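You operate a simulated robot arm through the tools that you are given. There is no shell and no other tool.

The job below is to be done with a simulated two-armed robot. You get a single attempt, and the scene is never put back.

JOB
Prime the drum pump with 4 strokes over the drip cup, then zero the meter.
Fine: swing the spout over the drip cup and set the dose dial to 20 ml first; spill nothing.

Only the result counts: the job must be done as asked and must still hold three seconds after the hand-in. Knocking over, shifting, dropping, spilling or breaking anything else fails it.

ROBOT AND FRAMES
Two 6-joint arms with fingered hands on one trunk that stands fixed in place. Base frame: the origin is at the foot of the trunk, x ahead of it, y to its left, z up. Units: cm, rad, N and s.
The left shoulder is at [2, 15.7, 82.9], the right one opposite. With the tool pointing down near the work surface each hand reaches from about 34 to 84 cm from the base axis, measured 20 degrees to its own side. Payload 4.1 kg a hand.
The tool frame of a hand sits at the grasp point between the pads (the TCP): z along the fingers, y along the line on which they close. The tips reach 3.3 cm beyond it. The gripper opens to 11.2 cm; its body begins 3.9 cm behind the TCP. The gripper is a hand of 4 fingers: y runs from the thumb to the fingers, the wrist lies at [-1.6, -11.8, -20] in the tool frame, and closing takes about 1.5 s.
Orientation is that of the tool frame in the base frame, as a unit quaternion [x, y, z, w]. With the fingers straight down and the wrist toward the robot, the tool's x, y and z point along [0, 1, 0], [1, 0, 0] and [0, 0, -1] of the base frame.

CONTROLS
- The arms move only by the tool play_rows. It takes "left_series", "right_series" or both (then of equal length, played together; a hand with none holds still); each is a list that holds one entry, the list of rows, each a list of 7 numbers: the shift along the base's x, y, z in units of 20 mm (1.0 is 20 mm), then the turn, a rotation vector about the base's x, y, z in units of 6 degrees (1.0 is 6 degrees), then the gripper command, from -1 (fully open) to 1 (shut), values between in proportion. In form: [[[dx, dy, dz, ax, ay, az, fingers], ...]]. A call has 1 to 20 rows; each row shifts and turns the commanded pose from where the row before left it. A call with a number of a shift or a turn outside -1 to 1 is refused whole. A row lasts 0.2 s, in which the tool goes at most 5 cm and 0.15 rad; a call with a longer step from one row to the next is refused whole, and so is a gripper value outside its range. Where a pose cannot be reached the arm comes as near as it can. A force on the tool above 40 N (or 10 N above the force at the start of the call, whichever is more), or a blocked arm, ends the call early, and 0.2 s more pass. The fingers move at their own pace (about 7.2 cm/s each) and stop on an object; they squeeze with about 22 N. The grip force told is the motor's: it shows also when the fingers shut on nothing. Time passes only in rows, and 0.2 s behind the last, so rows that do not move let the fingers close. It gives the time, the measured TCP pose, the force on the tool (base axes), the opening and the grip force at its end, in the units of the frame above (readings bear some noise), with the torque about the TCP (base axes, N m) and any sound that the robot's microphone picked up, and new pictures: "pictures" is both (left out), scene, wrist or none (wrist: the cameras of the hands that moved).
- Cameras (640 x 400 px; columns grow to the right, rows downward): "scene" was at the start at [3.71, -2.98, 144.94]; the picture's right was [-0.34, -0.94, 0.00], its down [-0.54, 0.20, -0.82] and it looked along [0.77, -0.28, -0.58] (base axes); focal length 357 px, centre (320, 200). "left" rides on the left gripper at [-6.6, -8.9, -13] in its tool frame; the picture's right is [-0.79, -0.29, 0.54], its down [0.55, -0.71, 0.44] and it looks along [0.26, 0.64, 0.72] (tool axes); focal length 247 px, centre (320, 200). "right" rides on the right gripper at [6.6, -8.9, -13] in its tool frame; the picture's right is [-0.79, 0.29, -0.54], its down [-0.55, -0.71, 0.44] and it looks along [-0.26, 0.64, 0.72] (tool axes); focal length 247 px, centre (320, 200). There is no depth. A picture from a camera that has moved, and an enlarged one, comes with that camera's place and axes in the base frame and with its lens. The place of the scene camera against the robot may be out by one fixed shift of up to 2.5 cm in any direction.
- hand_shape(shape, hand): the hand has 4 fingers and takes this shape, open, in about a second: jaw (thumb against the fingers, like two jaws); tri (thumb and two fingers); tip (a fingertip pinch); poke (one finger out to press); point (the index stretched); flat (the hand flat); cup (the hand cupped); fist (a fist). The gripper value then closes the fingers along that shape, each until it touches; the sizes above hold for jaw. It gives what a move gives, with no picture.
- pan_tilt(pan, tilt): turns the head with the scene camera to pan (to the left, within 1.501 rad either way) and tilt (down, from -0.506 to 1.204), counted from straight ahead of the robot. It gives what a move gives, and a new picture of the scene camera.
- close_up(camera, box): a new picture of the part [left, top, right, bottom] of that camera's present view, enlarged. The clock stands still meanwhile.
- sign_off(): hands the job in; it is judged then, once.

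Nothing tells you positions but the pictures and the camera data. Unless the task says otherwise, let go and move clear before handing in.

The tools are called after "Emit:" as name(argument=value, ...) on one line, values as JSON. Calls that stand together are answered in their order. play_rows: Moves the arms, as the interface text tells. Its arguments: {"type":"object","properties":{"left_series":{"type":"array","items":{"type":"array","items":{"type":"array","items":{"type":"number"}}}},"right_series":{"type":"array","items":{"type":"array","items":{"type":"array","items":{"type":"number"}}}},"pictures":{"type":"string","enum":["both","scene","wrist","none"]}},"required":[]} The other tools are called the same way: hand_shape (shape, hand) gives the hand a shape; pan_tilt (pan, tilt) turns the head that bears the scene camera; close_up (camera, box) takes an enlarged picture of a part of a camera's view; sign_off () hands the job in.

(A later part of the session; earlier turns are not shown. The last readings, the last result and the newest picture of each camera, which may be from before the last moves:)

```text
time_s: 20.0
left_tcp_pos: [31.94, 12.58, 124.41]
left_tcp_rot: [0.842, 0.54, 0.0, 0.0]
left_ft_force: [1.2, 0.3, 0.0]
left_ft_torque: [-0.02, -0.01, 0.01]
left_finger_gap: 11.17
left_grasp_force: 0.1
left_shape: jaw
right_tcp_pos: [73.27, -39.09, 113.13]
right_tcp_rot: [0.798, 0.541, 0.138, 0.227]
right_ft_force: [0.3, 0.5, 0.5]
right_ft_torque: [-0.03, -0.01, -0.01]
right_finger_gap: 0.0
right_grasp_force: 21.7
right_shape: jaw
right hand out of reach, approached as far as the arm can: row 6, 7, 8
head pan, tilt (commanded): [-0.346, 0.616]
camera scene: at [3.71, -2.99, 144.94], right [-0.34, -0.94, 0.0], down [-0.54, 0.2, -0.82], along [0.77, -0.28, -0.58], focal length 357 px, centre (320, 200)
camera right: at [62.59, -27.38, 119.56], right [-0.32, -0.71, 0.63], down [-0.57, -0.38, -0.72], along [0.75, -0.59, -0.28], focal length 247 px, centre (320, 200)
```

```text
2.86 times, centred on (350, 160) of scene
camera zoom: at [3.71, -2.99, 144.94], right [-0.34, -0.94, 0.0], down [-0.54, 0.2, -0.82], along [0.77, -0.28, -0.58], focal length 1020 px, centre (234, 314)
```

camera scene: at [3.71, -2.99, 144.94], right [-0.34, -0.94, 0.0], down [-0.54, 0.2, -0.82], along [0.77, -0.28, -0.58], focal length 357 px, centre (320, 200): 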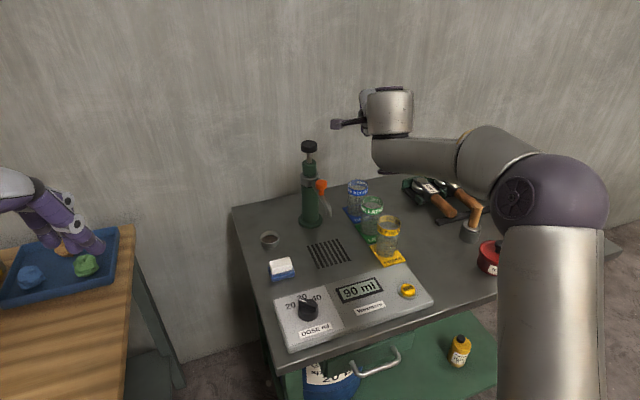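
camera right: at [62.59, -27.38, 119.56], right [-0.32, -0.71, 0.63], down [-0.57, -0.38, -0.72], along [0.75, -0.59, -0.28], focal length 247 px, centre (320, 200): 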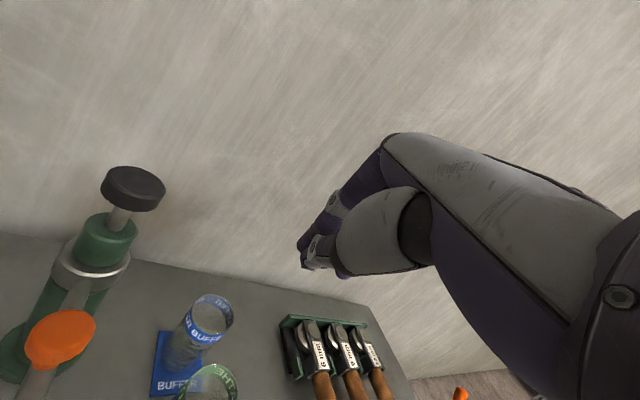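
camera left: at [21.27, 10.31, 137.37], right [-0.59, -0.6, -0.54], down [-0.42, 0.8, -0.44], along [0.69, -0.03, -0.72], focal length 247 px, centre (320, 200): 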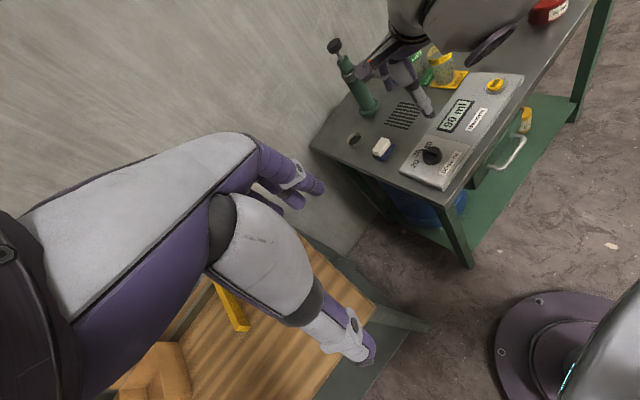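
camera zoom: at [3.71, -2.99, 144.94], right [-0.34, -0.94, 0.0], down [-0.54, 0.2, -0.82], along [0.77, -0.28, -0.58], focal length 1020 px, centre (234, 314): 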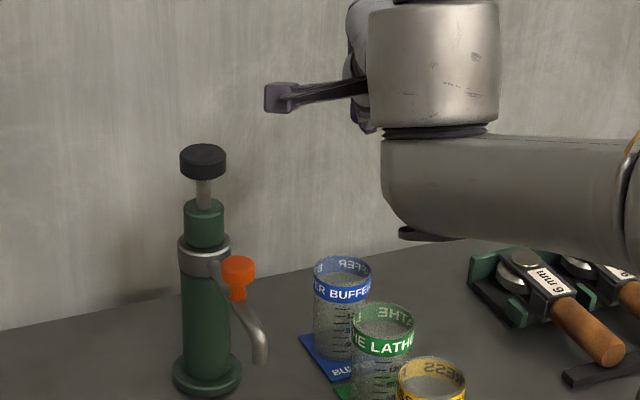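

The pump and spout are undisturbed, and the closed hand is up at the right of the pump. Some mid-path poses were near the reach limit. I'll lower it beside the peg, well above the jar rims (about z 91).

Emit:
play_rows(right_series=[[[-0.2, 0.1, -0.95, 0, 0, 0, 1], [-0.2, 0.1, -0.95, 0, 0, 0, 1], [-0.2, 0.1, -0.95, 0, 0, 0, 1], [0, 0, -0.95, 0, 0, 0, 1], [0, 0, -0.95, 0, 0, 0, 1], [0, 0, -0.95, 0, 0, 0, 1], [0, 0, 0, 0, 0, 0, 1]]], pictures="both")

Emit:
close_up(camera="left", box=[310, 0, 450, 110])

Emit:
close_up(camera="scene", box=[270, 90, 430, 230])

```text
time_s: 21.6
left_tcp_pos: [32.11, 12.59, 124.45]
left_tcp_rot: [0.841, 0.54, 0.0, 0.0]
left_ft_force: [0.4, -0.4, 0.2]
left_ft_torque: [-0.02, -0.03, 0.0]
left_finger_gap: 11.17
left_grasp_force: 0.0
left_shape: jaw
right_tcp_pos: [71.99, -38.49, 101.65]
right_tcp_rot: [0.798, 0.541, 0.138, 0.227]
right_ft_force: [0.6, -0.9, 0.0]
right_ft_torque: [0.0, 0.0, 0.01]
right_finger_gap: 0.0
right_grasp_force: 22.2
right_shape: jaw
head pan, tilt (commanded): [-0.346, 0.616]
camera scene: at [3.7, -2.98, 144.94], right [-0.34, -0.94, 0.0], down [-0.54, 0.2, -0.82], along [0.77, -0.28, -0.58], focal length 357 px, centre (320, 200)
camera right: at [61.35, -26.89, 108.17], right [-0.32, -0.71, 0.63], down [-0.57, -0.38, -0.72], along [0.75, -0.59, -0.28], focal length 247 px, centre (320, 200)
```

scene: 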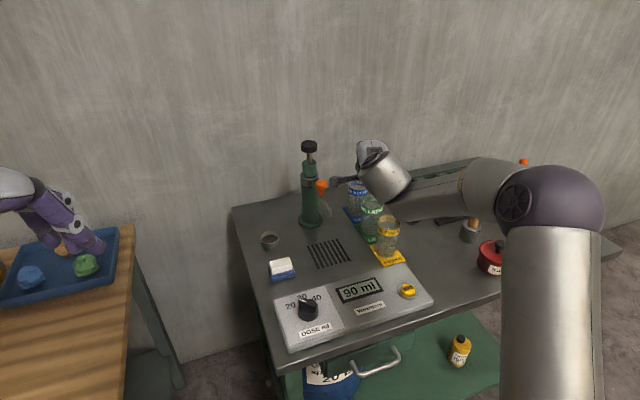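
right: 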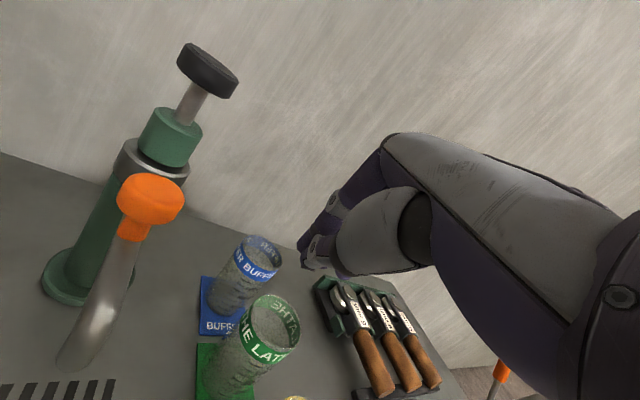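

```text
3.64 times, centred on (380, 55) of left
camera zoom: at [21.3, 10.33, 137.37], right [-0.59, -0.6, -0.54], down [-0.42, 0.8, -0.44], along [0.69, -0.03, -0.72], focal length 898 px, centre (102, 727)
```

zoom: 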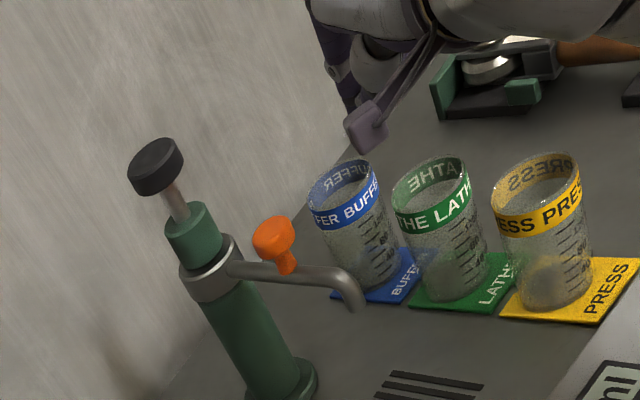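

```text
2.86 times, centred on (350, 160) of scene
camera zoom: at [3.7, -2.98, 144.94], right [-0.34, -0.94, 0.0], down [-0.54, 0.2, -0.82], along [0.77, -0.28, -0.58], focal length 1020 px, centre (234, 314)
```

zoom: 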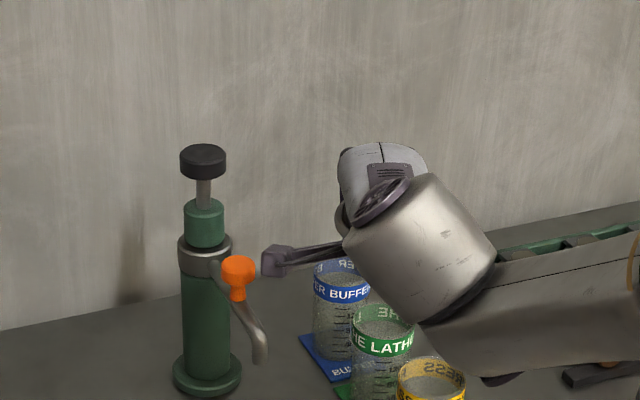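

The spout is unmoved and the hand is to the right of the peg at (72,-38.5,101.7). I'll drop to peg height and nudge the spout slowly towards +y, then check.

Emit:
play_rows(right_series=[[[0.27, 0.58, -0.44, 0, 0, 0, 1], [0.27, 0.58, -0.44, 0, 0, 0, 1], [0.27, 0.58, -0.44, 0, 0, 0, 1], [0, 0.275, 0, 0, 0, 0, 1], [0, 0.275, 0, 0, 0, 0, 1], [0, 0.275, 0, 0, 0, 0, 1], [-0.03, 0.345, 0, 0, 0, 0, 1], [-0.03, 0.345, 0, 0, 0, 0, 1], [-0.03, 0.345, 0, 0, 0, 0, 1], [0, 0, 0, 0, 0, 0, 1]]], pictures="both")

Emit:
close_up(camera="left", box=[310, 0, 450, 110])

Emit:
close_up(camera="scene", box=[270, 90, 430, 230])

```text
time_s: 23.8
left_tcp_pos: [32.17, 12.56, 124.42]
left_tcp_rot: [0.841, 0.54, 0.0, -0.001]
left_ft_force: [0.4, -0.1, -0.4]
left_ft_torque: [0.02, -0.02, 0.0]
left_finger_gap: 11.14
left_grasp_force: 0.0
left_shape: jaw
right_tcp_pos: [73.52, -31.27, 99.12]
right_tcp_rot: [0.797, 0.542, 0.139, 0.227]
right_ft_force: [0.4, -0.2, 0.0]
right_ft_torque: [0.01, 0.01, 0.02]
right_finger_gap: 0.01
right_grasp_force: 22.1
right_shape: jaw
head pan, tilt (commanded): [-0.346, 0.616]
camera scene: at [3.71, -2.99, 144.94], right [-0.34, -0.94, 0.0], down [-0.54, 0.2, -0.82], along [0.77, -0.28, -0.58], focal length 357 px, centre (320, 200)
camera right: at [62.93, -19.65, 105.61], right [-0.32, -0.71, 0.63], down [-0.57, -0.38, -0.72], along [0.75, -0.59, -0.28], focal length 247 px, centre (320, 200)
```

scene: 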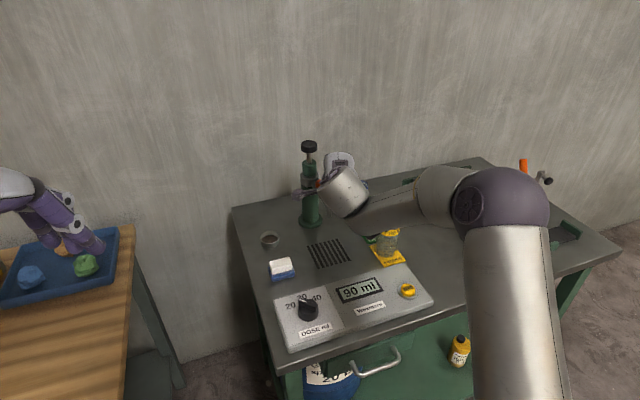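
right: 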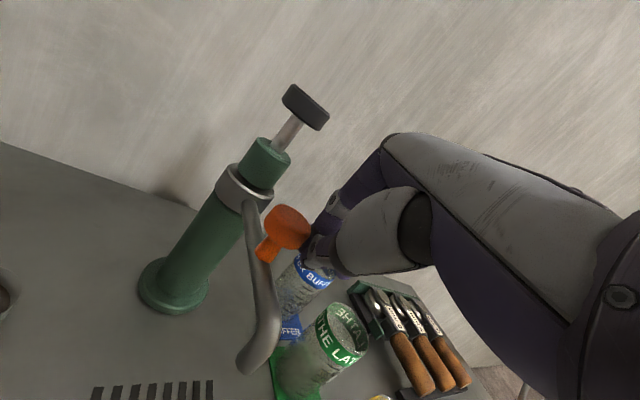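

```text
3.64 times, centred on (380, 55) of left
camera zoom: at [21.3, 10.33, 137.37], right [-0.59, -0.6, -0.54], down [-0.42, 0.8, -0.44], along [0.69, -0.03, -0.72], focal length 898 px, centre (102, 727)
```

zoom: 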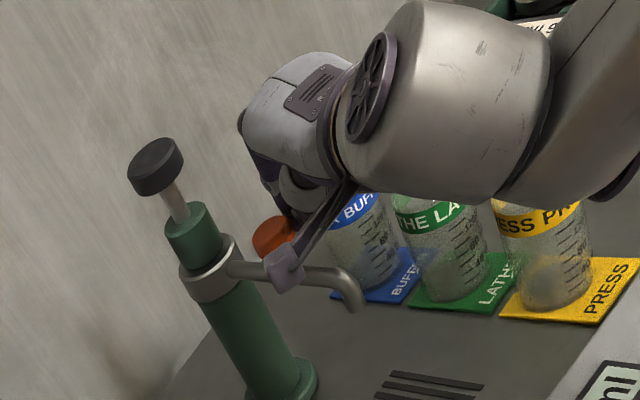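

```text
2.86 times, centred on (350, 160) of scene
camera zoom: at [3.71, -2.99, 144.94], right [-0.34, -0.94, 0.0], down [-0.54, 0.2, -0.82], along [0.77, -0.28, -0.58], focal length 1020 px, centre (234, 314)
```

zoom: 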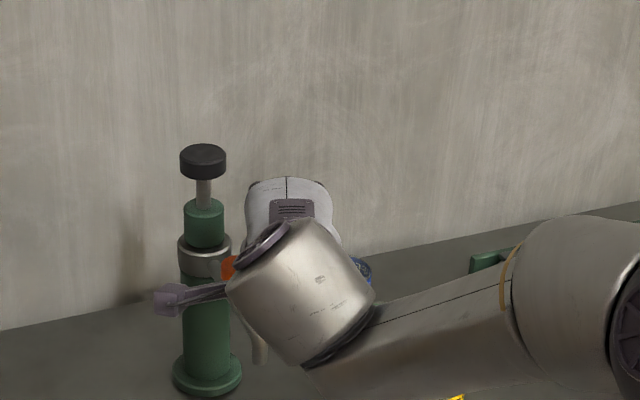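

The finger side is right beside the peg but the spout hasn't moved yet. I'll keep pushing in small steps and watch the force.

Emit:
play_rows(right_series=[[[0, 0.3, 0, 0, 0, 0, 1], [0, 0.3, 0, 0, 0, 0, 1], [0, 0.3, 0, 0, 0, 0, 1], [0, 0.3, 0, 0, 0, 0, 1], [0, 0.3, 0, 0, 0, 0, 1], [0, 0, 0, 0, 0, 0, 1]]], pictures="both")

Emit:
close_up(camera="left", box=[310, 0, 450, 110])

Emit:
close_up(camera="right", box=[120, 60, 440, 400])

```text
time_s: 25.2
left_tcp_pos: [32.06, 12.5, 124.33]
left_tcp_rot: [0.842, 0.54, 0.0, 0.0]
left_ft_force: [0.0, 0.4, -0.8]
left_ft_torque: [-0.01, 0.0, -0.02]
left_finger_gap: 11.16
left_grasp_force: 0.0
left_shape: jaw
right_tcp_pos: [73.6, -28.36, 99.14]
right_tcp_rot: [0.798, 0.541, 0.138, 0.228]
right_ft_force: [-0.3, 1.1, -0.4]
right_ft_torque: [0.03, 0.01, 0.0]
right_finger_gap: 0.0
right_grasp_force: 22.0
right_shape: jaw
head pan, tilt (commanded): [-0.346, 0.616]
camera scene: at [3.71, -2.99, 144.94], right [-0.34, -0.94, 0.0], down [-0.54, 0.2, -0.82], along [0.77, -0.28, -0.58], focal length 357 px, centre (320, 200)
camera right: at [62.99, -16.72, 105.6], right [-0.32, -0.71, 0.63], down [-0.57, -0.38, -0.72], along [0.75, -0.59, -0.28], focal length 247 px, centre (320, 200)
```

scene: 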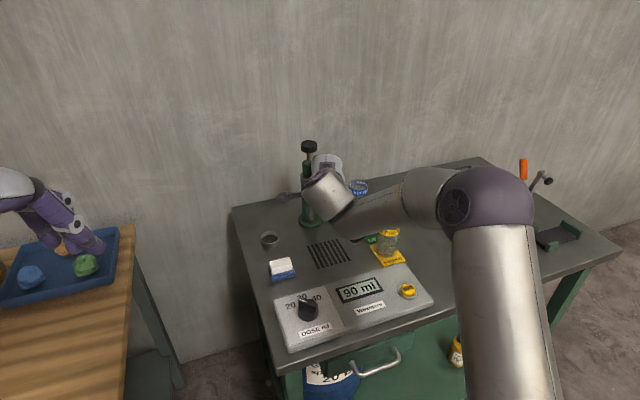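
right: 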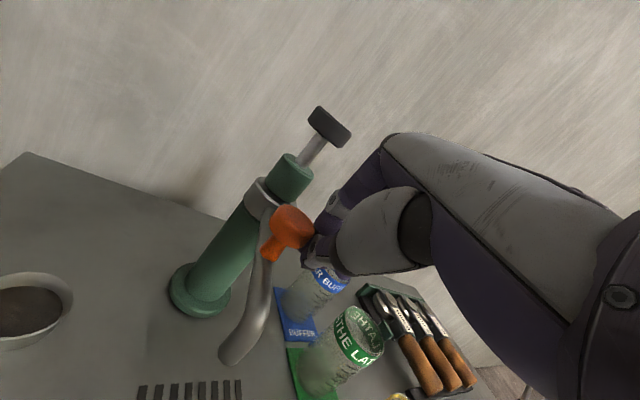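

```text
3.64 times, centred on (380, 55) of left
camera zoom: at [21.3, 10.33, 137.37], right [-0.59, -0.6, -0.54], down [-0.42, 0.8, -0.44], along [0.69, -0.03, -0.72], focal length 898 px, centre (102, 727)
```

zoom: 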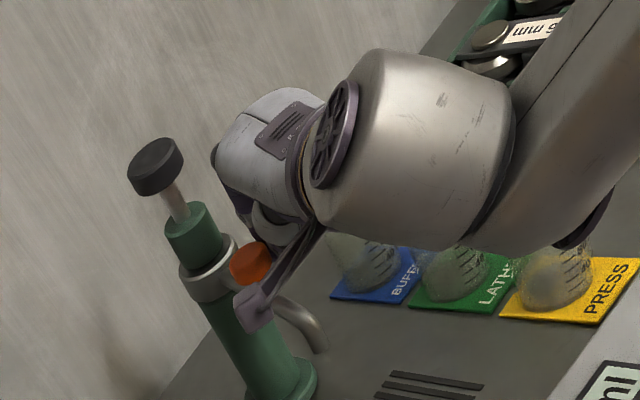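

```text
1.18 times, centred on (280, 230) of right
camera zoom: at [62.99, -16.72, 105.6], right [-0.32, -0.71, 0.63], down [-0.57, -0.38, -0.72], along [0.75, -0.59, -0.28], focal length 291 px, centre (367, 165)
```

zoom: 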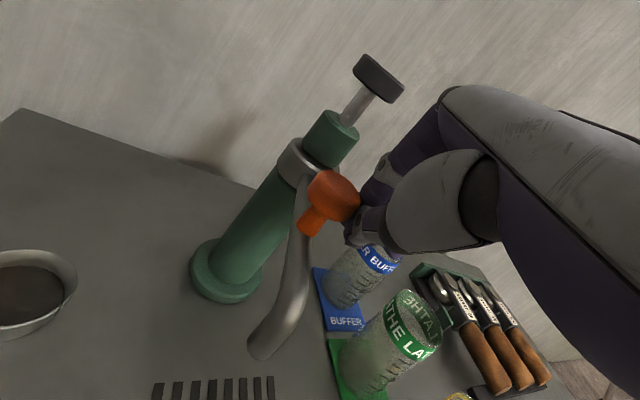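

The spout is swinging freely and is now about 15° round, with only about 1 N of force. I'll follow the arc around the pump axis.

Emit:
play_rows(right_series=[[[0.144, 0.2725, 0, 0, 0, 0, 1], [0.144, 0.2725, 0, 0, 0, 0, 1], [0.144, 0.2725, 0, 0, 0, 0, 1], [0.144, 0.2725, 0, 0, 0, 0, 1], [0.114, 0.31, 0, 0, 0, 0, 1], [0.114, 0.31, 0, 0, 0, 0, 1], [0.114, 0.31, 0, 0, 0, 0, 1], [0.114, 0.31, 0, 0, 0, 0, 1], [0, 0, 0, 0, 0, 0, 1]]], pictures="both")

Emit:
close_up(camera="left", box=[310, 0, 450, 150])

Emit:
close_up(camera="right", box=[120, 60, 440, 400])

```text
time_s: 27.2
left_tcp_pos: [31.97, 12.65, 124.28]
left_tcp_rot: [0.842, 0.54, 0.0, 0.0]
left_ft_force: [0.5, 0.6, -0.4]
left_ft_torque: [0.04, -0.03, -0.01]
left_finger_gap: 11.14
left_grasp_force: 0.1
left_shape: jaw
right_tcp_pos: [75.73, -23.53, 99.14]
right_tcp_rot: [0.798, 0.541, 0.138, 0.227]
right_ft_force: [0.0, -0.5, 0.7]
right_ft_torque: [-0.01, 0.0, 0.01]
right_finger_gap: 0.02
right_grasp_force: 22.0
right_shape: jaw
head pan, tilt (commanded): [-0.346, 0.616]
camera scene: at [3.71, -2.99, 144.94], right [-0.34, -0.94, 0.0], down [-0.54, 0.2, -0.82], along [0.77, -0.28, -0.58], focal length 357 px, centre (320, 200)
camera right: at [65.13, -11.88, 105.73], right [-0.32, -0.71, 0.63], down [-0.57, -0.38, -0.72], along [0.75, -0.59, -0.28], focal length 247 px, centre (320, 200)
```

scene: 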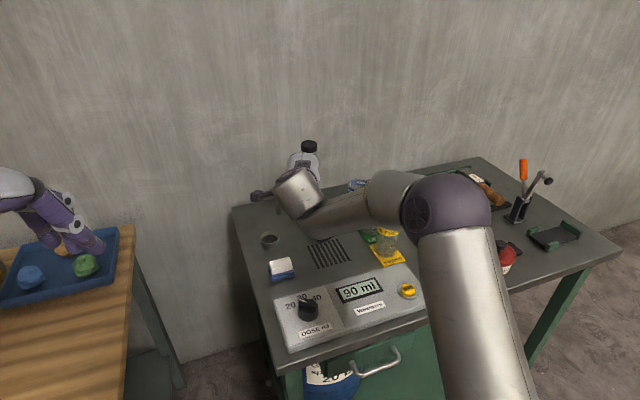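
right: 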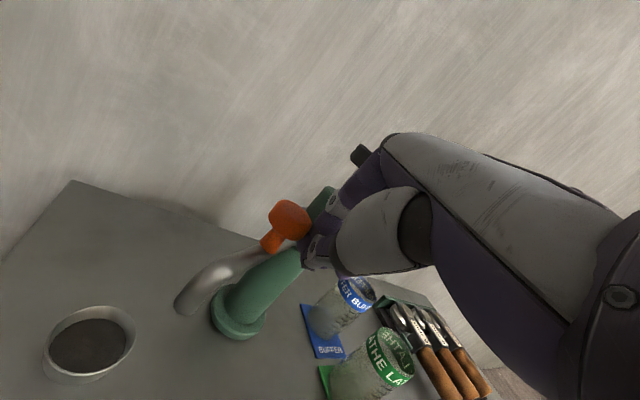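

```text
2.67 times, centred on (380, 75) of left
camera zoom: at [21.3, 10.33, 137.37], right [-0.59, -0.6, -0.54], down [-0.42, 0.8, -0.44], along [0.69, -0.03, -0.72], focal length 659 px, centre (160, 533)
```

zoom: 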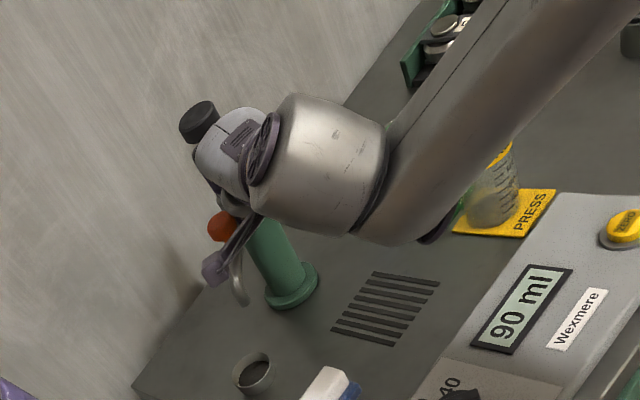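

```text
1.18 times, centred on (280, 230) of right
camera zoom: at [65.13, -11.88, 105.73], right [-0.32, -0.71, 0.63], down [-0.57, -0.38, -0.72], along [0.75, -0.59, -0.28], focal length 291 px, centre (367, 165)
```

zoom: 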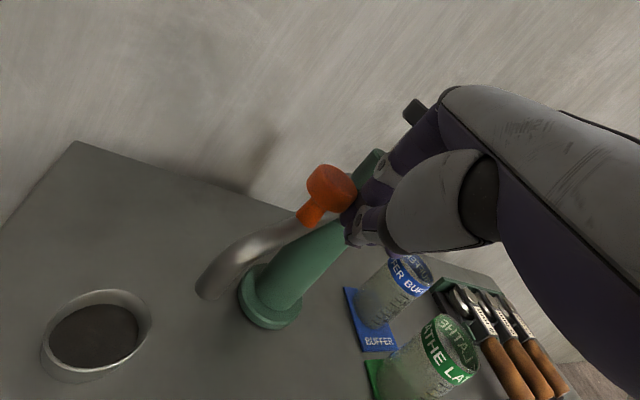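

The spout is at about 131° and the cup sits at about 118°, so roughly 12° remains. I'll push most of the remaining arc and check from the wrist camera.

Emit:
play_rows(right_series=[[[0.156, 0.173, 0, 0, 0, 0, 1], [0.156, 0.173, 0, 0, 0, 0, 1], [0.156, 0.173, 0, 0, 0, 0, 1], [0.156, 0.173, 0, 0, 0, 0, 1], [0, 0, 0, 0, 0, 0, 1]]], pictures="both")

Emit:
close_up(camera="right", box=[20, 150, 370, 400])

Emit:
close_up(camera="left", box=[310, 0, 450, 150])

Emit:
close_up(camera="scene", box=[230, 130, 370, 290])

```text
time_s: 28.4
left_tcp_pos: [32.02, 12.73, 124.4]
left_tcp_rot: [0.842, 0.54, 0.001, -0.001]
left_ft_force: [-0.1, -0.1, -0.4]
left_ft_torque: [-0.01, -0.01, 0.0]
left_finger_gap: 11.19
left_grasp_force: 0.0
left_shape: jaw
right_tcp_pos: [76.96, -22.17, 99.27]
right_tcp_rot: [0.798, 0.541, 0.138, 0.227]
right_ft_force: [0.5, 0.1, 0.3]
right_ft_torque: [0.0, 0.05, 0.02]
right_finger_gap: 0.03
right_grasp_force: 21.5
right_shape: jaw
head pan, tilt (commanded): [-0.346, 0.616]
camera scene: at [3.71, -2.99, 144.94], right [-0.34, -0.94, 0.0], down [-0.54, 0.2, -0.82], along [0.77, -0.28, -0.58], focal length 357 px, centre (320, 200)
camera right: at [66.29, -10.59, 105.63], right [-0.32, -0.71, 0.63], down [-0.57, -0.38, -0.72], along [0.75, -0.59, -0.28], focal length 247 px, centre (320, 200)
```

scene: 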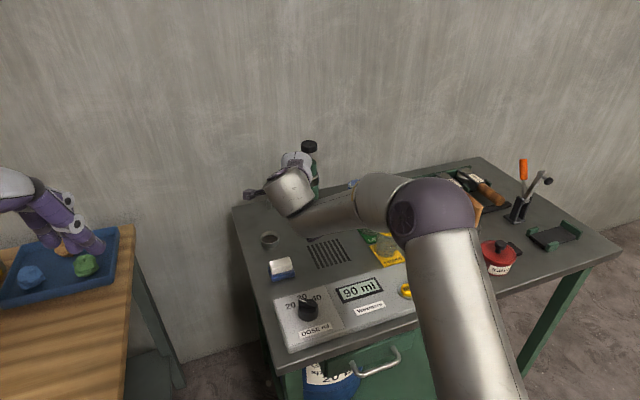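
right: 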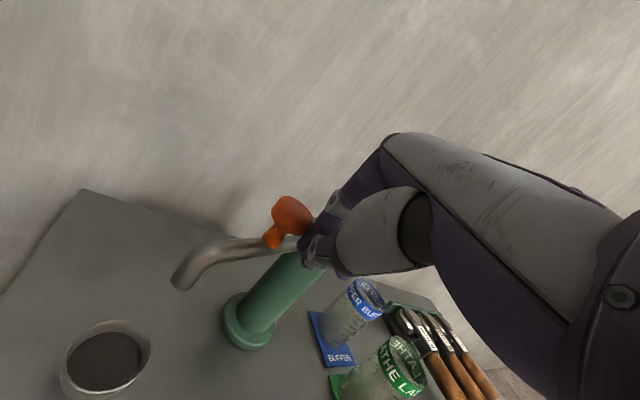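

```text
1.60 times, centred on (195, 275) of right
camera zoom: at [66.29, -10.59, 105.63], right [-0.32, -0.71, 0.63], down [-0.57, -0.38, -0.72], along [0.75, -0.59, -0.28], focal length 395 px, centre (520, 80)
```

zoom: 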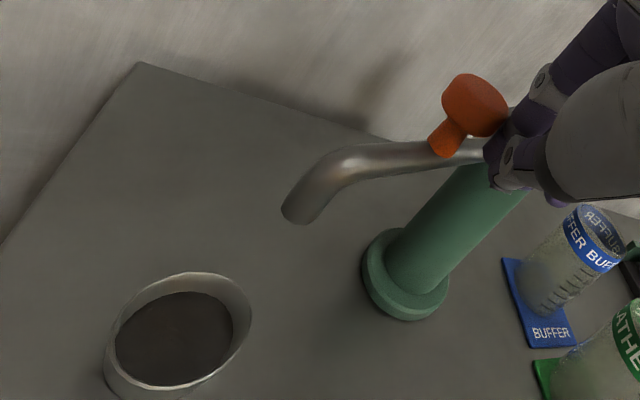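

```text
2.67 times, centred on (380, 75) of left
camera zoom: at [21.3, 10.33, 137.37], right [-0.59, -0.6, -0.54], down [-0.42, 0.8, -0.44], along [0.69, -0.03, -0.72], focal length 659 px, centre (160, 533)
```

zoom: 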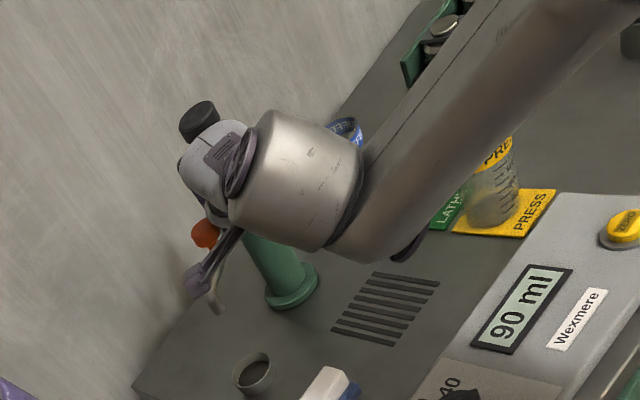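

```text
2.50 times, centred on (300, 210) of scene
camera zoom: at [3.71, -2.99, 144.94], right [-0.34, -0.94, 0.0], down [-0.54, 0.2, -0.82], along [0.77, -0.28, -0.58], focal length 893 px, centre (370, 175)
```

zoom: 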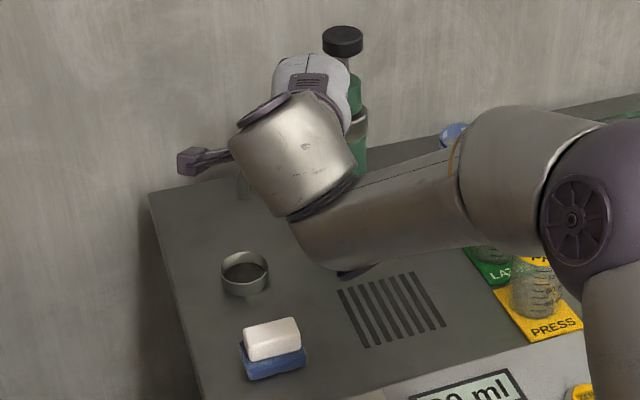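

The outlet is now about 1.4 cm from the cup centre horizontally, and the cup radius is about 3 cm. I'll back the hand off the peg, lift it, and check the spout position from other views.

Emit:
play_rows(right_series=[[[-0.35, -0.28, 0, 0, 0, 0, 1], [-0.35, -0.28, 0, 0, 0, 0, 1], [-0.3, -0.2, 0.5, 0, 0, 0, 1], [0, 0, 1, 0, 0, 0, 1], [0, 0, 1, 0, 0, 0, 1], [0, 0, 1, 0, 0, 0, 1], [0, 0, 1, 0, 0, 0, 1], [-0.3, -0.5, 1, 0, 0, 0, 1], [0, 0, 0, 0, 0, 0, 1]]], pictures="both")

Emit:
close_up(camera="right", box=[0, 200, 320, 400])

Emit:
close_up(camera="left", box=[310, 0, 450, 150])

Emit:
close_up(camera="scene", box=[230, 130, 370, 290])

```text
time_s: 30.4
left_tcp_pos: [32.05, 12.65, 124.35]
left_tcp_rot: [0.842, 0.54, 0.0, 0.0]
left_ft_force: [-0.9, -0.3, -0.1]
left_ft_torque: [0.01, 0.02, 0.04]
left_finger_gap: 11.16
left_grasp_force: 0.1
left_shape: jaw
right_tcp_pos: [74.17, -24.85, 110.16]
right_tcp_rot: [0.797, 0.542, 0.138, 0.227]
right_ft_force: [0.5, 0.9, 0.7]
right_ft_torque: [0.0, 0.02, 0.01]
right_finger_gap: 0.0
right_grasp_force: 22.0
right_shape: jaw
head pan, tilt (commanded): [-0.346, 0.616]
camera scene: at [3.72, -2.98, 144.94], right [-0.34, -0.94, 0.0], down [-0.54, 0.2, -0.82], along [0.77, -0.28, -0.58], focal length 357 px, centre (320, 200)
camera right: at [63.54, -13.21, 116.53], right [-0.32, -0.71, 0.63], down [-0.57, -0.38, -0.72], along [0.75, -0.59, -0.28], focal length 247 px, centre (320, 200)
```

scene: 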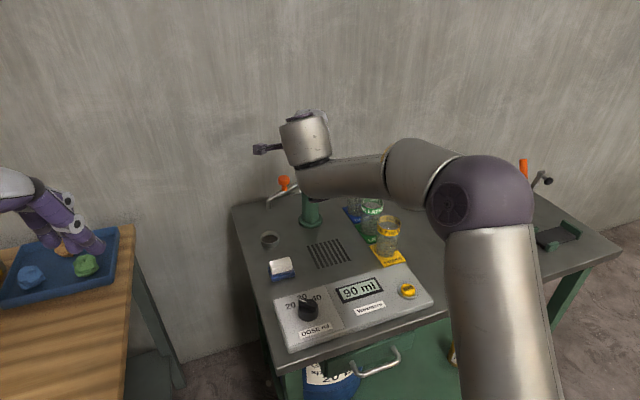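
right: 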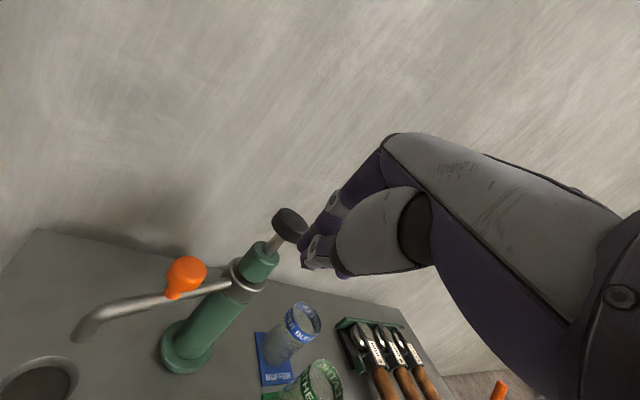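

```text
2.00 times, centred on (160, 300) of right
camera zoom: at [63.54, -13.21, 116.53], right [-0.32, -0.71, 0.63], down [-0.57, -0.38, -0.72], along [0.75, -0.59, -0.28], focal length 494 px, centre (640, 0)
```

zoom: 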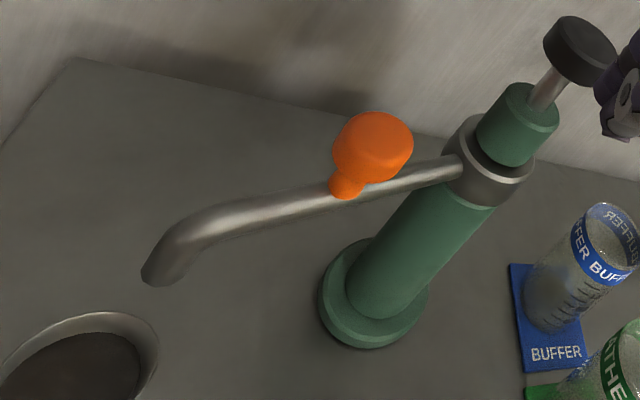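

```text
2.67 times, centred on (380, 75) of left
camera zoom: at [21.31, 10.33, 137.37], right [-0.59, -0.6, -0.54], down [-0.42, 0.8, -0.44], along [0.69, -0.03, -0.72], focal length 659 px, centre (160, 533)
```

zoom: 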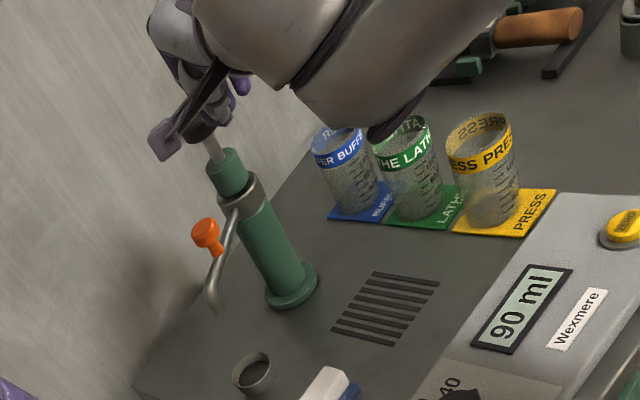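

```text
2.50 times, centred on (300, 210) of scene
camera zoom: at [3.72, -2.98, 144.94], right [-0.34, -0.94, 0.0], down [-0.54, 0.2, -0.82], along [0.77, -0.28, -0.58], focal length 893 px, centre (370, 175)
```

zoom: 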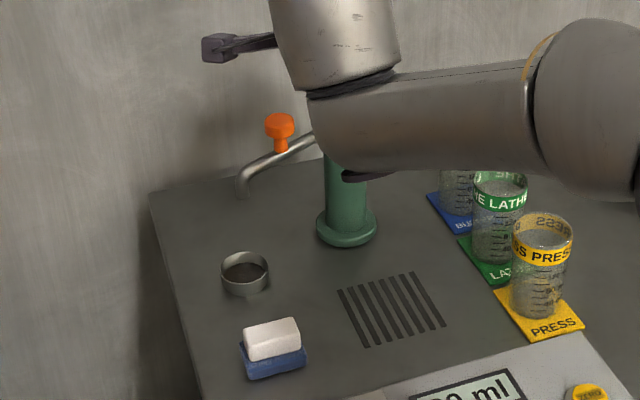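

The spout appears over or near the cup, but the oblique views disagree by a few degrees. I'll pull the right hand back to a straight-down pose for a steeper, more accurate look at the outlet and cup.

Emit:
play_rows(right_series=[[[-0.93, 0.24, -0.2, 0.32, 0.79, 0, 1], [-0.93, 0.24, -0.4, 0.32, 0.79, 0, 1], [-0.93, 0.24, -0.5, 0.32, 0.79, 0, 1], [-0.93, 0.24, -0.5, 0.32, 0.79, 0, 1], [-0.93, 0.24, -0.5, 0.32, 0.79, 0, 1], [-0.93, 0.24, -0.5, 0.32, 0.81, 0, 1], [0, 0, 0, 0, 0, 0, 1]]], pictures="both")

Emit:
close_up(camera="right", box=[100, 0, 420, 200])

Emit:
close_up(camera="scene", box=[230, 130, 370, 250])

Emit:
close_up(camera="left", box=[310, 20, 450, 150])

```text
time_s: 32.0
left_tcp_pos: [32.11, 12.64, 124.39]
left_tcp_rot: [0.842, 0.54, 0.0, 0.0]
left_ft_force: [-0.9, 0.2, -1.2]
left_ft_torque: [0.0, -0.05, -0.02]
left_finger_gap: 11.15
left_grasp_force: 0.1
left_shape: jaw
right_tcp_pos: [63.07, -21.66, 104.77]
right_tcp_rot: [0.825, 0.564, -0.01, 0.006]
right_ft_force: [0.3, -0.3, -0.5]
right_ft_torque: [0.03, -0.01, 0.0]
right_finger_gap: 0.01
right_grasp_force: 22.2
right_shape: jaw
head pan, tilt (commanded): [-0.346, 0.616]
camera scene: at [3.71, -2.99, 144.94], right [-0.34, -0.94, 0.0], down [-0.54, 0.2, -0.82], along [0.77, -0.28, -0.58], focal length 357 px, centre (320, 200)
camera right: at [57.37, -12.09, 117.71], right [-0.02, -0.83, 0.56], down [-0.87, -0.27, -0.42], along [0.5, -0.49, -0.72], focal length 247 px, centre (320, 200)
```

scene: 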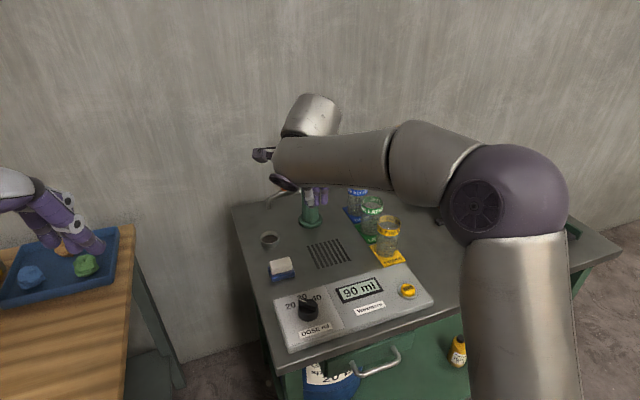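
right: 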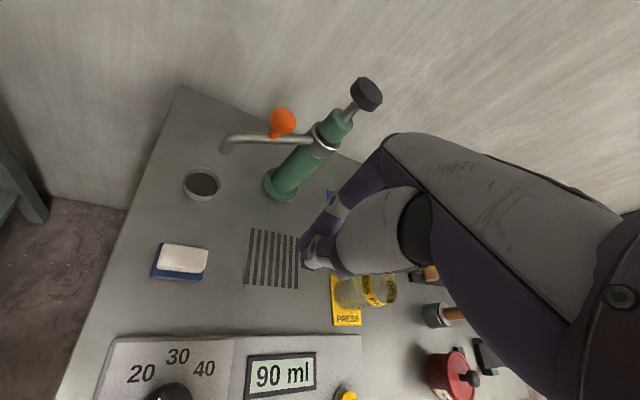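

```text
2.00 times, centred on (260, 100) of right
camera zoom: at [57.37, -12.09, 117.71], right [-0.02, -0.83, 0.56], down [-0.87, -0.27, -0.42], along [0.5, -0.49, -0.72], focal length 494 px, centre (440, 400)
```

zoom: 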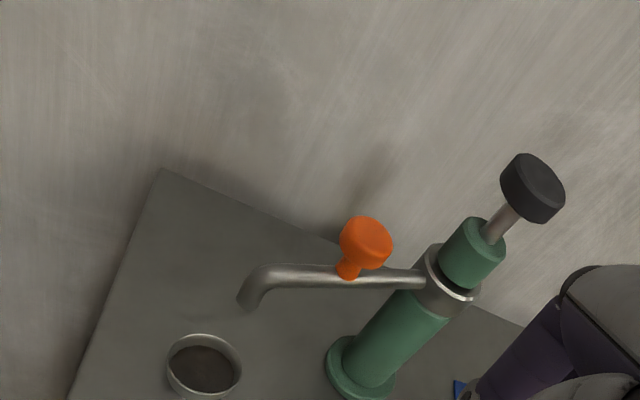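

```text
3.33 times, centred on (300, 190) of scene
camera zoom: at [3.71, -2.99, 144.94], right [-0.34, -0.94, 0.0], down [-0.54, 0.2, -0.82], along [0.77, -0.28, -0.58], focal length 1190 px, centre (387, 233)
```

zoom: 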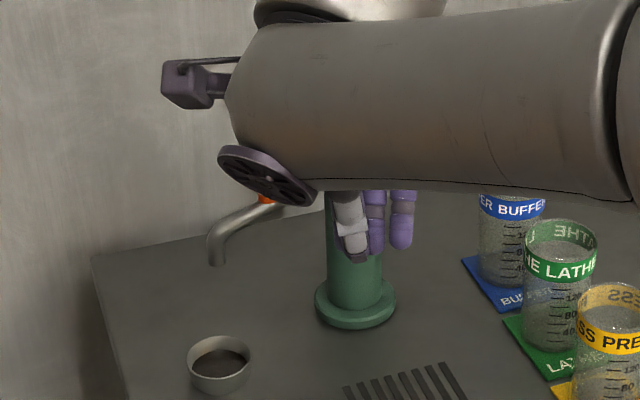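

```text
3.08 times, centred on (380, 85) of left
camera zoom: at [21.31, 10.33, 137.37], right [-0.59, -0.6, -0.54], down [-0.42, 0.8, -0.44], along [0.69, -0.03, -0.72], focal length 760 px, centre (135, 554)
```

zoom: 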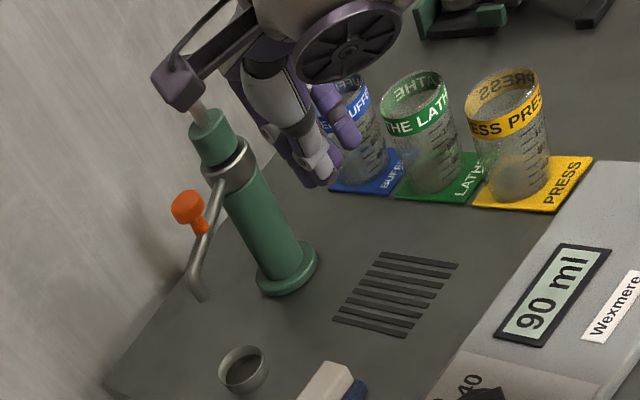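

From this steep view the outlet is about 1 cm from the cup centre, well inside the rim, so the spout is over the cup. Now I'll bring the closed hand, tilted forward about 40°, up above the pump's black knob near (84.6,-28.5,104.6).

Emit:
play_rows(right_series=[[[0.5, -0.15, 0.75, -0.24, -0.62, 0, 1], [0.5, -0.15, 0.75, -0.24, -0.62, 0, 1], [0.5, -0.15, 0.75, -0.24, -0.62, 0, 1], [0.5, -0.15, 0.75, -0.24, -0.62, 0, 1], [0.97, -0.294, 0, -0.18, -0.465, 0, 1], [0.97, -0.294, 0, -0.18, -0.465, 0, 1], [0.97, -0.294, 0, -0.18, -0.465, 0, 1], [0.97, -0.294, 0, -0.18, -0.465, 0, 1], [0.97, -0.294, 0, -0.18, -0.465, 0, 1], [0.97, -0.294, 0, -0.18, -0.465, 0, 1], [0.97, -0.294, 0, -0.18, -0.465, 0, 1], [0.97, -0.294, 0, -0.18, -0.465, 0, 1], [0, 0, 0, 0, 0, 0, 1]]], pictures="both")

Emit:
close_up(camera="scene", box=[230, 80, 390, 250])

Emit:
close_up(camera="left", box=[300, 0, 450, 130])

```text
time_s: 34.8
left_tcp_pos: [32.0, 12.64, 124.36]
left_tcp_rot: [0.842, 0.54, 0.001, 0.0]
left_ft_force: [-0.2, -0.1, 0.0]
left_ft_torque: [-0.04, 0.02, -0.02]
left_finger_gap: 11.18
left_grasp_force: 0.1
left_shape: jaw
right_tcp_pos: [82.64, -27.79, 110.71]
right_tcp_rot: [0.778, 0.527, 0.184, 0.287]
right_ft_force: [-0.6, -0.3, -0.5]
right_ft_torque: [0.04, 0.01, 0.02]
right_finger_gap: 0.0
right_grasp_force: 22.0
right_shape: jaw
head pan, tilt (commanded): [-0.346, 0.616]
camera scene: at [3.7, -2.98, 144.94], right [-0.34, -0.94, 0.0], down [-0.54, 0.2, -0.82], along [0.77, -0.28, -0.58], focal length 357 px, centre (320, 200)
camera right: at [71.18, -15.95, 114.94], right [-0.41, -0.68, 0.61], down [-0.46, -0.42, -0.78], along [0.79, -0.6, -0.14], focal length 247 px, centre (320, 200)
```

scene: 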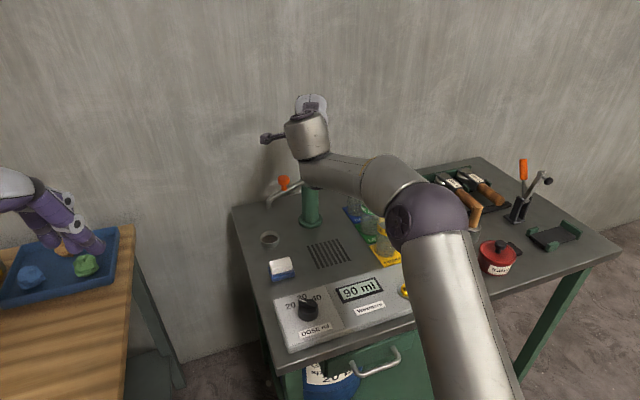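
right: 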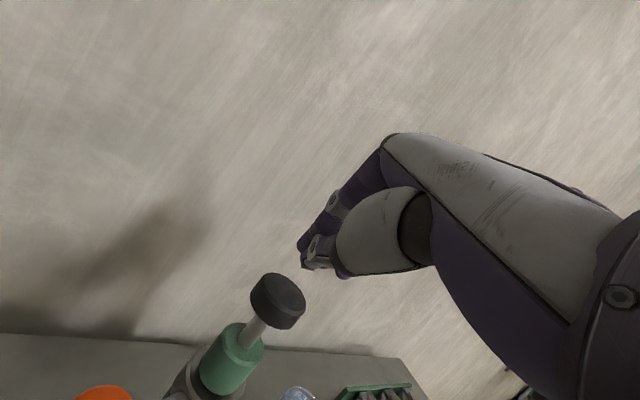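

```text
2.35 times, centred on (310, 165) of scene
camera zoom: at [3.7, -2.98, 144.94], right [-0.34, -0.94, 0.0], down [-0.54, 0.2, -0.82], along [0.77, -0.28, -0.58], focal length 840 px, centre (344, 282)
```

zoom: 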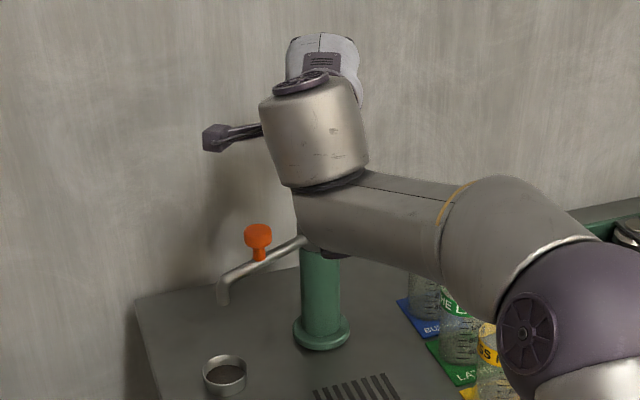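

```text
3.08 times, centred on (375, 65) of left
camera zoom: at [21.3, 10.33, 137.37], right [-0.59, -0.6, -0.54], down [-0.42, 0.8, -0.44], along [0.69, -0.03, -0.72], focal length 760 px, centre (151, 615)
```

zoom: 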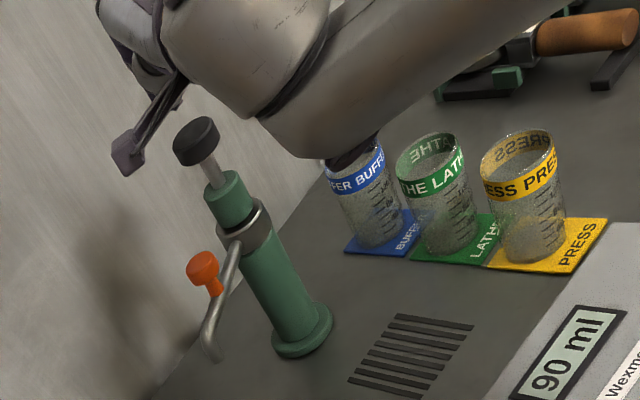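

The fingertips are centred directly above the knob, about 3.8 cm over it, and the rod shows roughly 3.3 cm of travel. I'll make the first press: down slowly to contact, then through most of the stroke, to learn the force.

Emit:
play_rows(right_series=[[[0, 0, -0.6, 0, 0, 0, 1], [0, 0, -0.6, 0, 0, 0, 1], [0, 0, -0.4, 0, 0, 0, 1], [0, 0, -0.25, 0, 0, 0, 1], [0, 0, -0.25, 0, 0, 0, 1], [0, 0, 0, 0, 0, 0, 1]]], pictures="wrist")

Emit:
close_up(camera="left", box=[300, 0, 450, 130])

```text
time_s: 36.2
left_tcp_pos: [31.95, 12.7, 124.36]
left_tcp_rot: [0.842, 0.54, 0.001, 0.0]
left_ft_force: [0.3, -0.1, 0.1]
left_ft_torque: [0.02, 0.03, 0.0]
left_finger_gap: 11.16
left_grasp_force: 0.0
left_shape: jaw
right_tcp_pos: [82.57, -27.76, 106.71]
right_tcp_rot: [0.779, 0.526, 0.184, 0.288]
right_ft_force: [2.6, 0.6, 6.2]
right_ft_torque: [0.03, -0.16, 0.06]
right_finger_gap: 0.02
right_grasp_force: 21.6
right_shape: jaw
head pan, tilt (commanded): [-0.346, 0.616]
camera right: at [71.12, -15.92, 110.93], right [-0.41, -0.68, 0.61], down [-0.46, -0.42, -0.78], along [0.79, -0.6, -0.14], focal length 247 px, centre (320, 200)
```

right: 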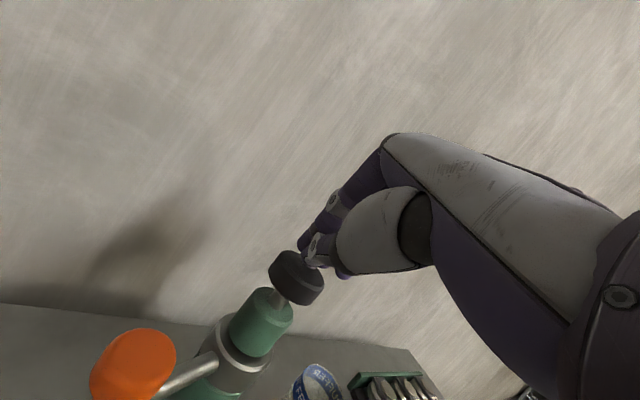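

```text
3.08 times, centred on (375, 65) of left
camera zoom: at [21.29, 10.35, 137.37], right [-0.59, -0.6, -0.54], down [-0.42, 0.8, -0.44], along [0.69, -0.03, -0.72], focal length 760 px, centre (151, 615)
```

zoom: 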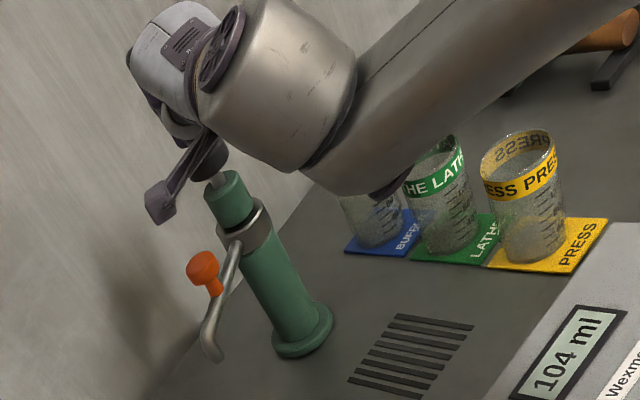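

The knob is going down at only about 6 N, and the meter is counting live (104 ml, so 14 of the 20 ml). I'll continue to the bottom of this stroke before releasing.

Emit:
play_rows(right_series=[[[0, 0, -0.2, 0, 0, 0, 1], [0, 0, -0.2, 0, 0, 0, 1], [0, 0, -0.2, 0, 0, 0, 1], [0, 0, 0, 0, 0, 0, 1]]], pictures="wrist")

Emit:
close_up(camera="left", box=[300, 0, 450, 130])

Emit:
close_up(camera="scene", box=[270, 230, 430, 350])

```text
time_s: 37.2
left_tcp_pos: [32.11, 12.67, 124.3]
left_tcp_rot: [0.842, 0.54, -0.001, 0.0]
left_ft_force: [-0.3, -0.4, -0.9]
left_ft_torque: [0.0, 0.02, 0.0]
left_finger_gap: 11.18
left_grasp_force: 0.0
left_shape: jaw
right_tcp_pos: [82.55, -27.63, 105.57]
right_tcp_rot: [0.778, 0.526, 0.184, 0.288]
right_ft_force: [-0.9, 3.1, 13.4]
right_ft_torque: [0.05, -0.19, 0.01]
right_finger_gap: 0.01
right_grasp_force: 22.1
right_shape: jaw
head pan, tilt (commanded): [-0.346, 0.616]
camera right: at [71.01, -15.9, 109.84], right [-0.41, -0.68, 0.61], down [-0.46, -0.42, -0.78], along [0.79, -0.6, -0.13], focal length 247 px, centre (320, 200)
```

right: 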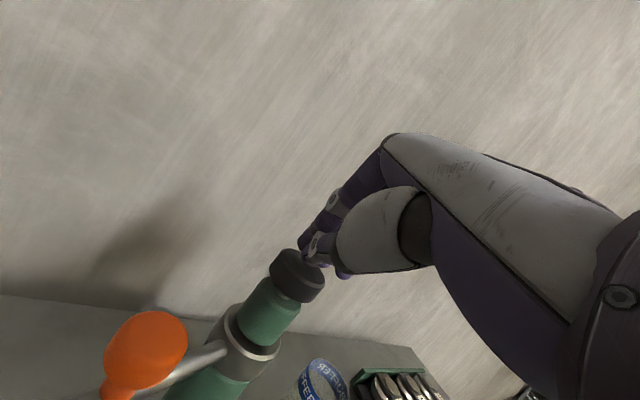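

```text
3.08 times, centred on (375, 65) of left
camera zoom: at [21.25, 10.36, 137.37], right [-0.59, -0.6, -0.54], down [-0.42, 0.8, -0.44], along [0.69, -0.03, -0.72], focal length 760 px, centre (151, 615)
```

zoom: 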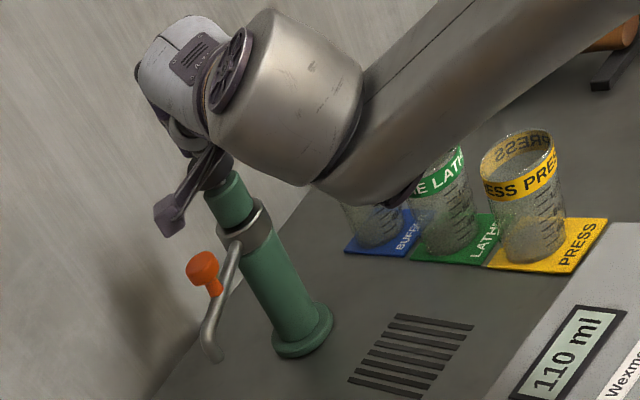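

```text
3.33 times, centred on (350, 290) of scene
camera zoom: at [3.65, -2.95, 144.94], right [-0.34, -0.94, 0.0], down [-0.54, 0.2, -0.82], along [0.77, -0.28, -0.58], focal length 1190 px, centre (220, -100)
```

zoom: 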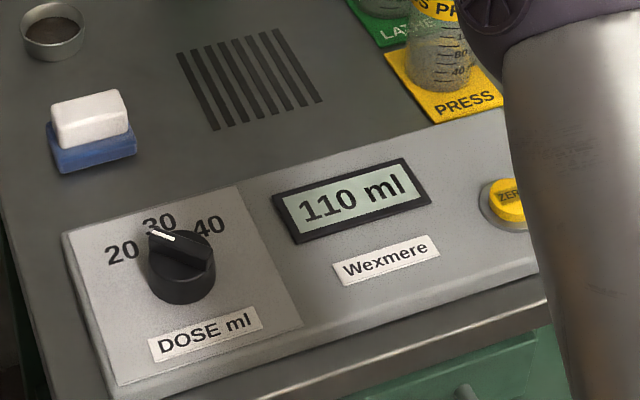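

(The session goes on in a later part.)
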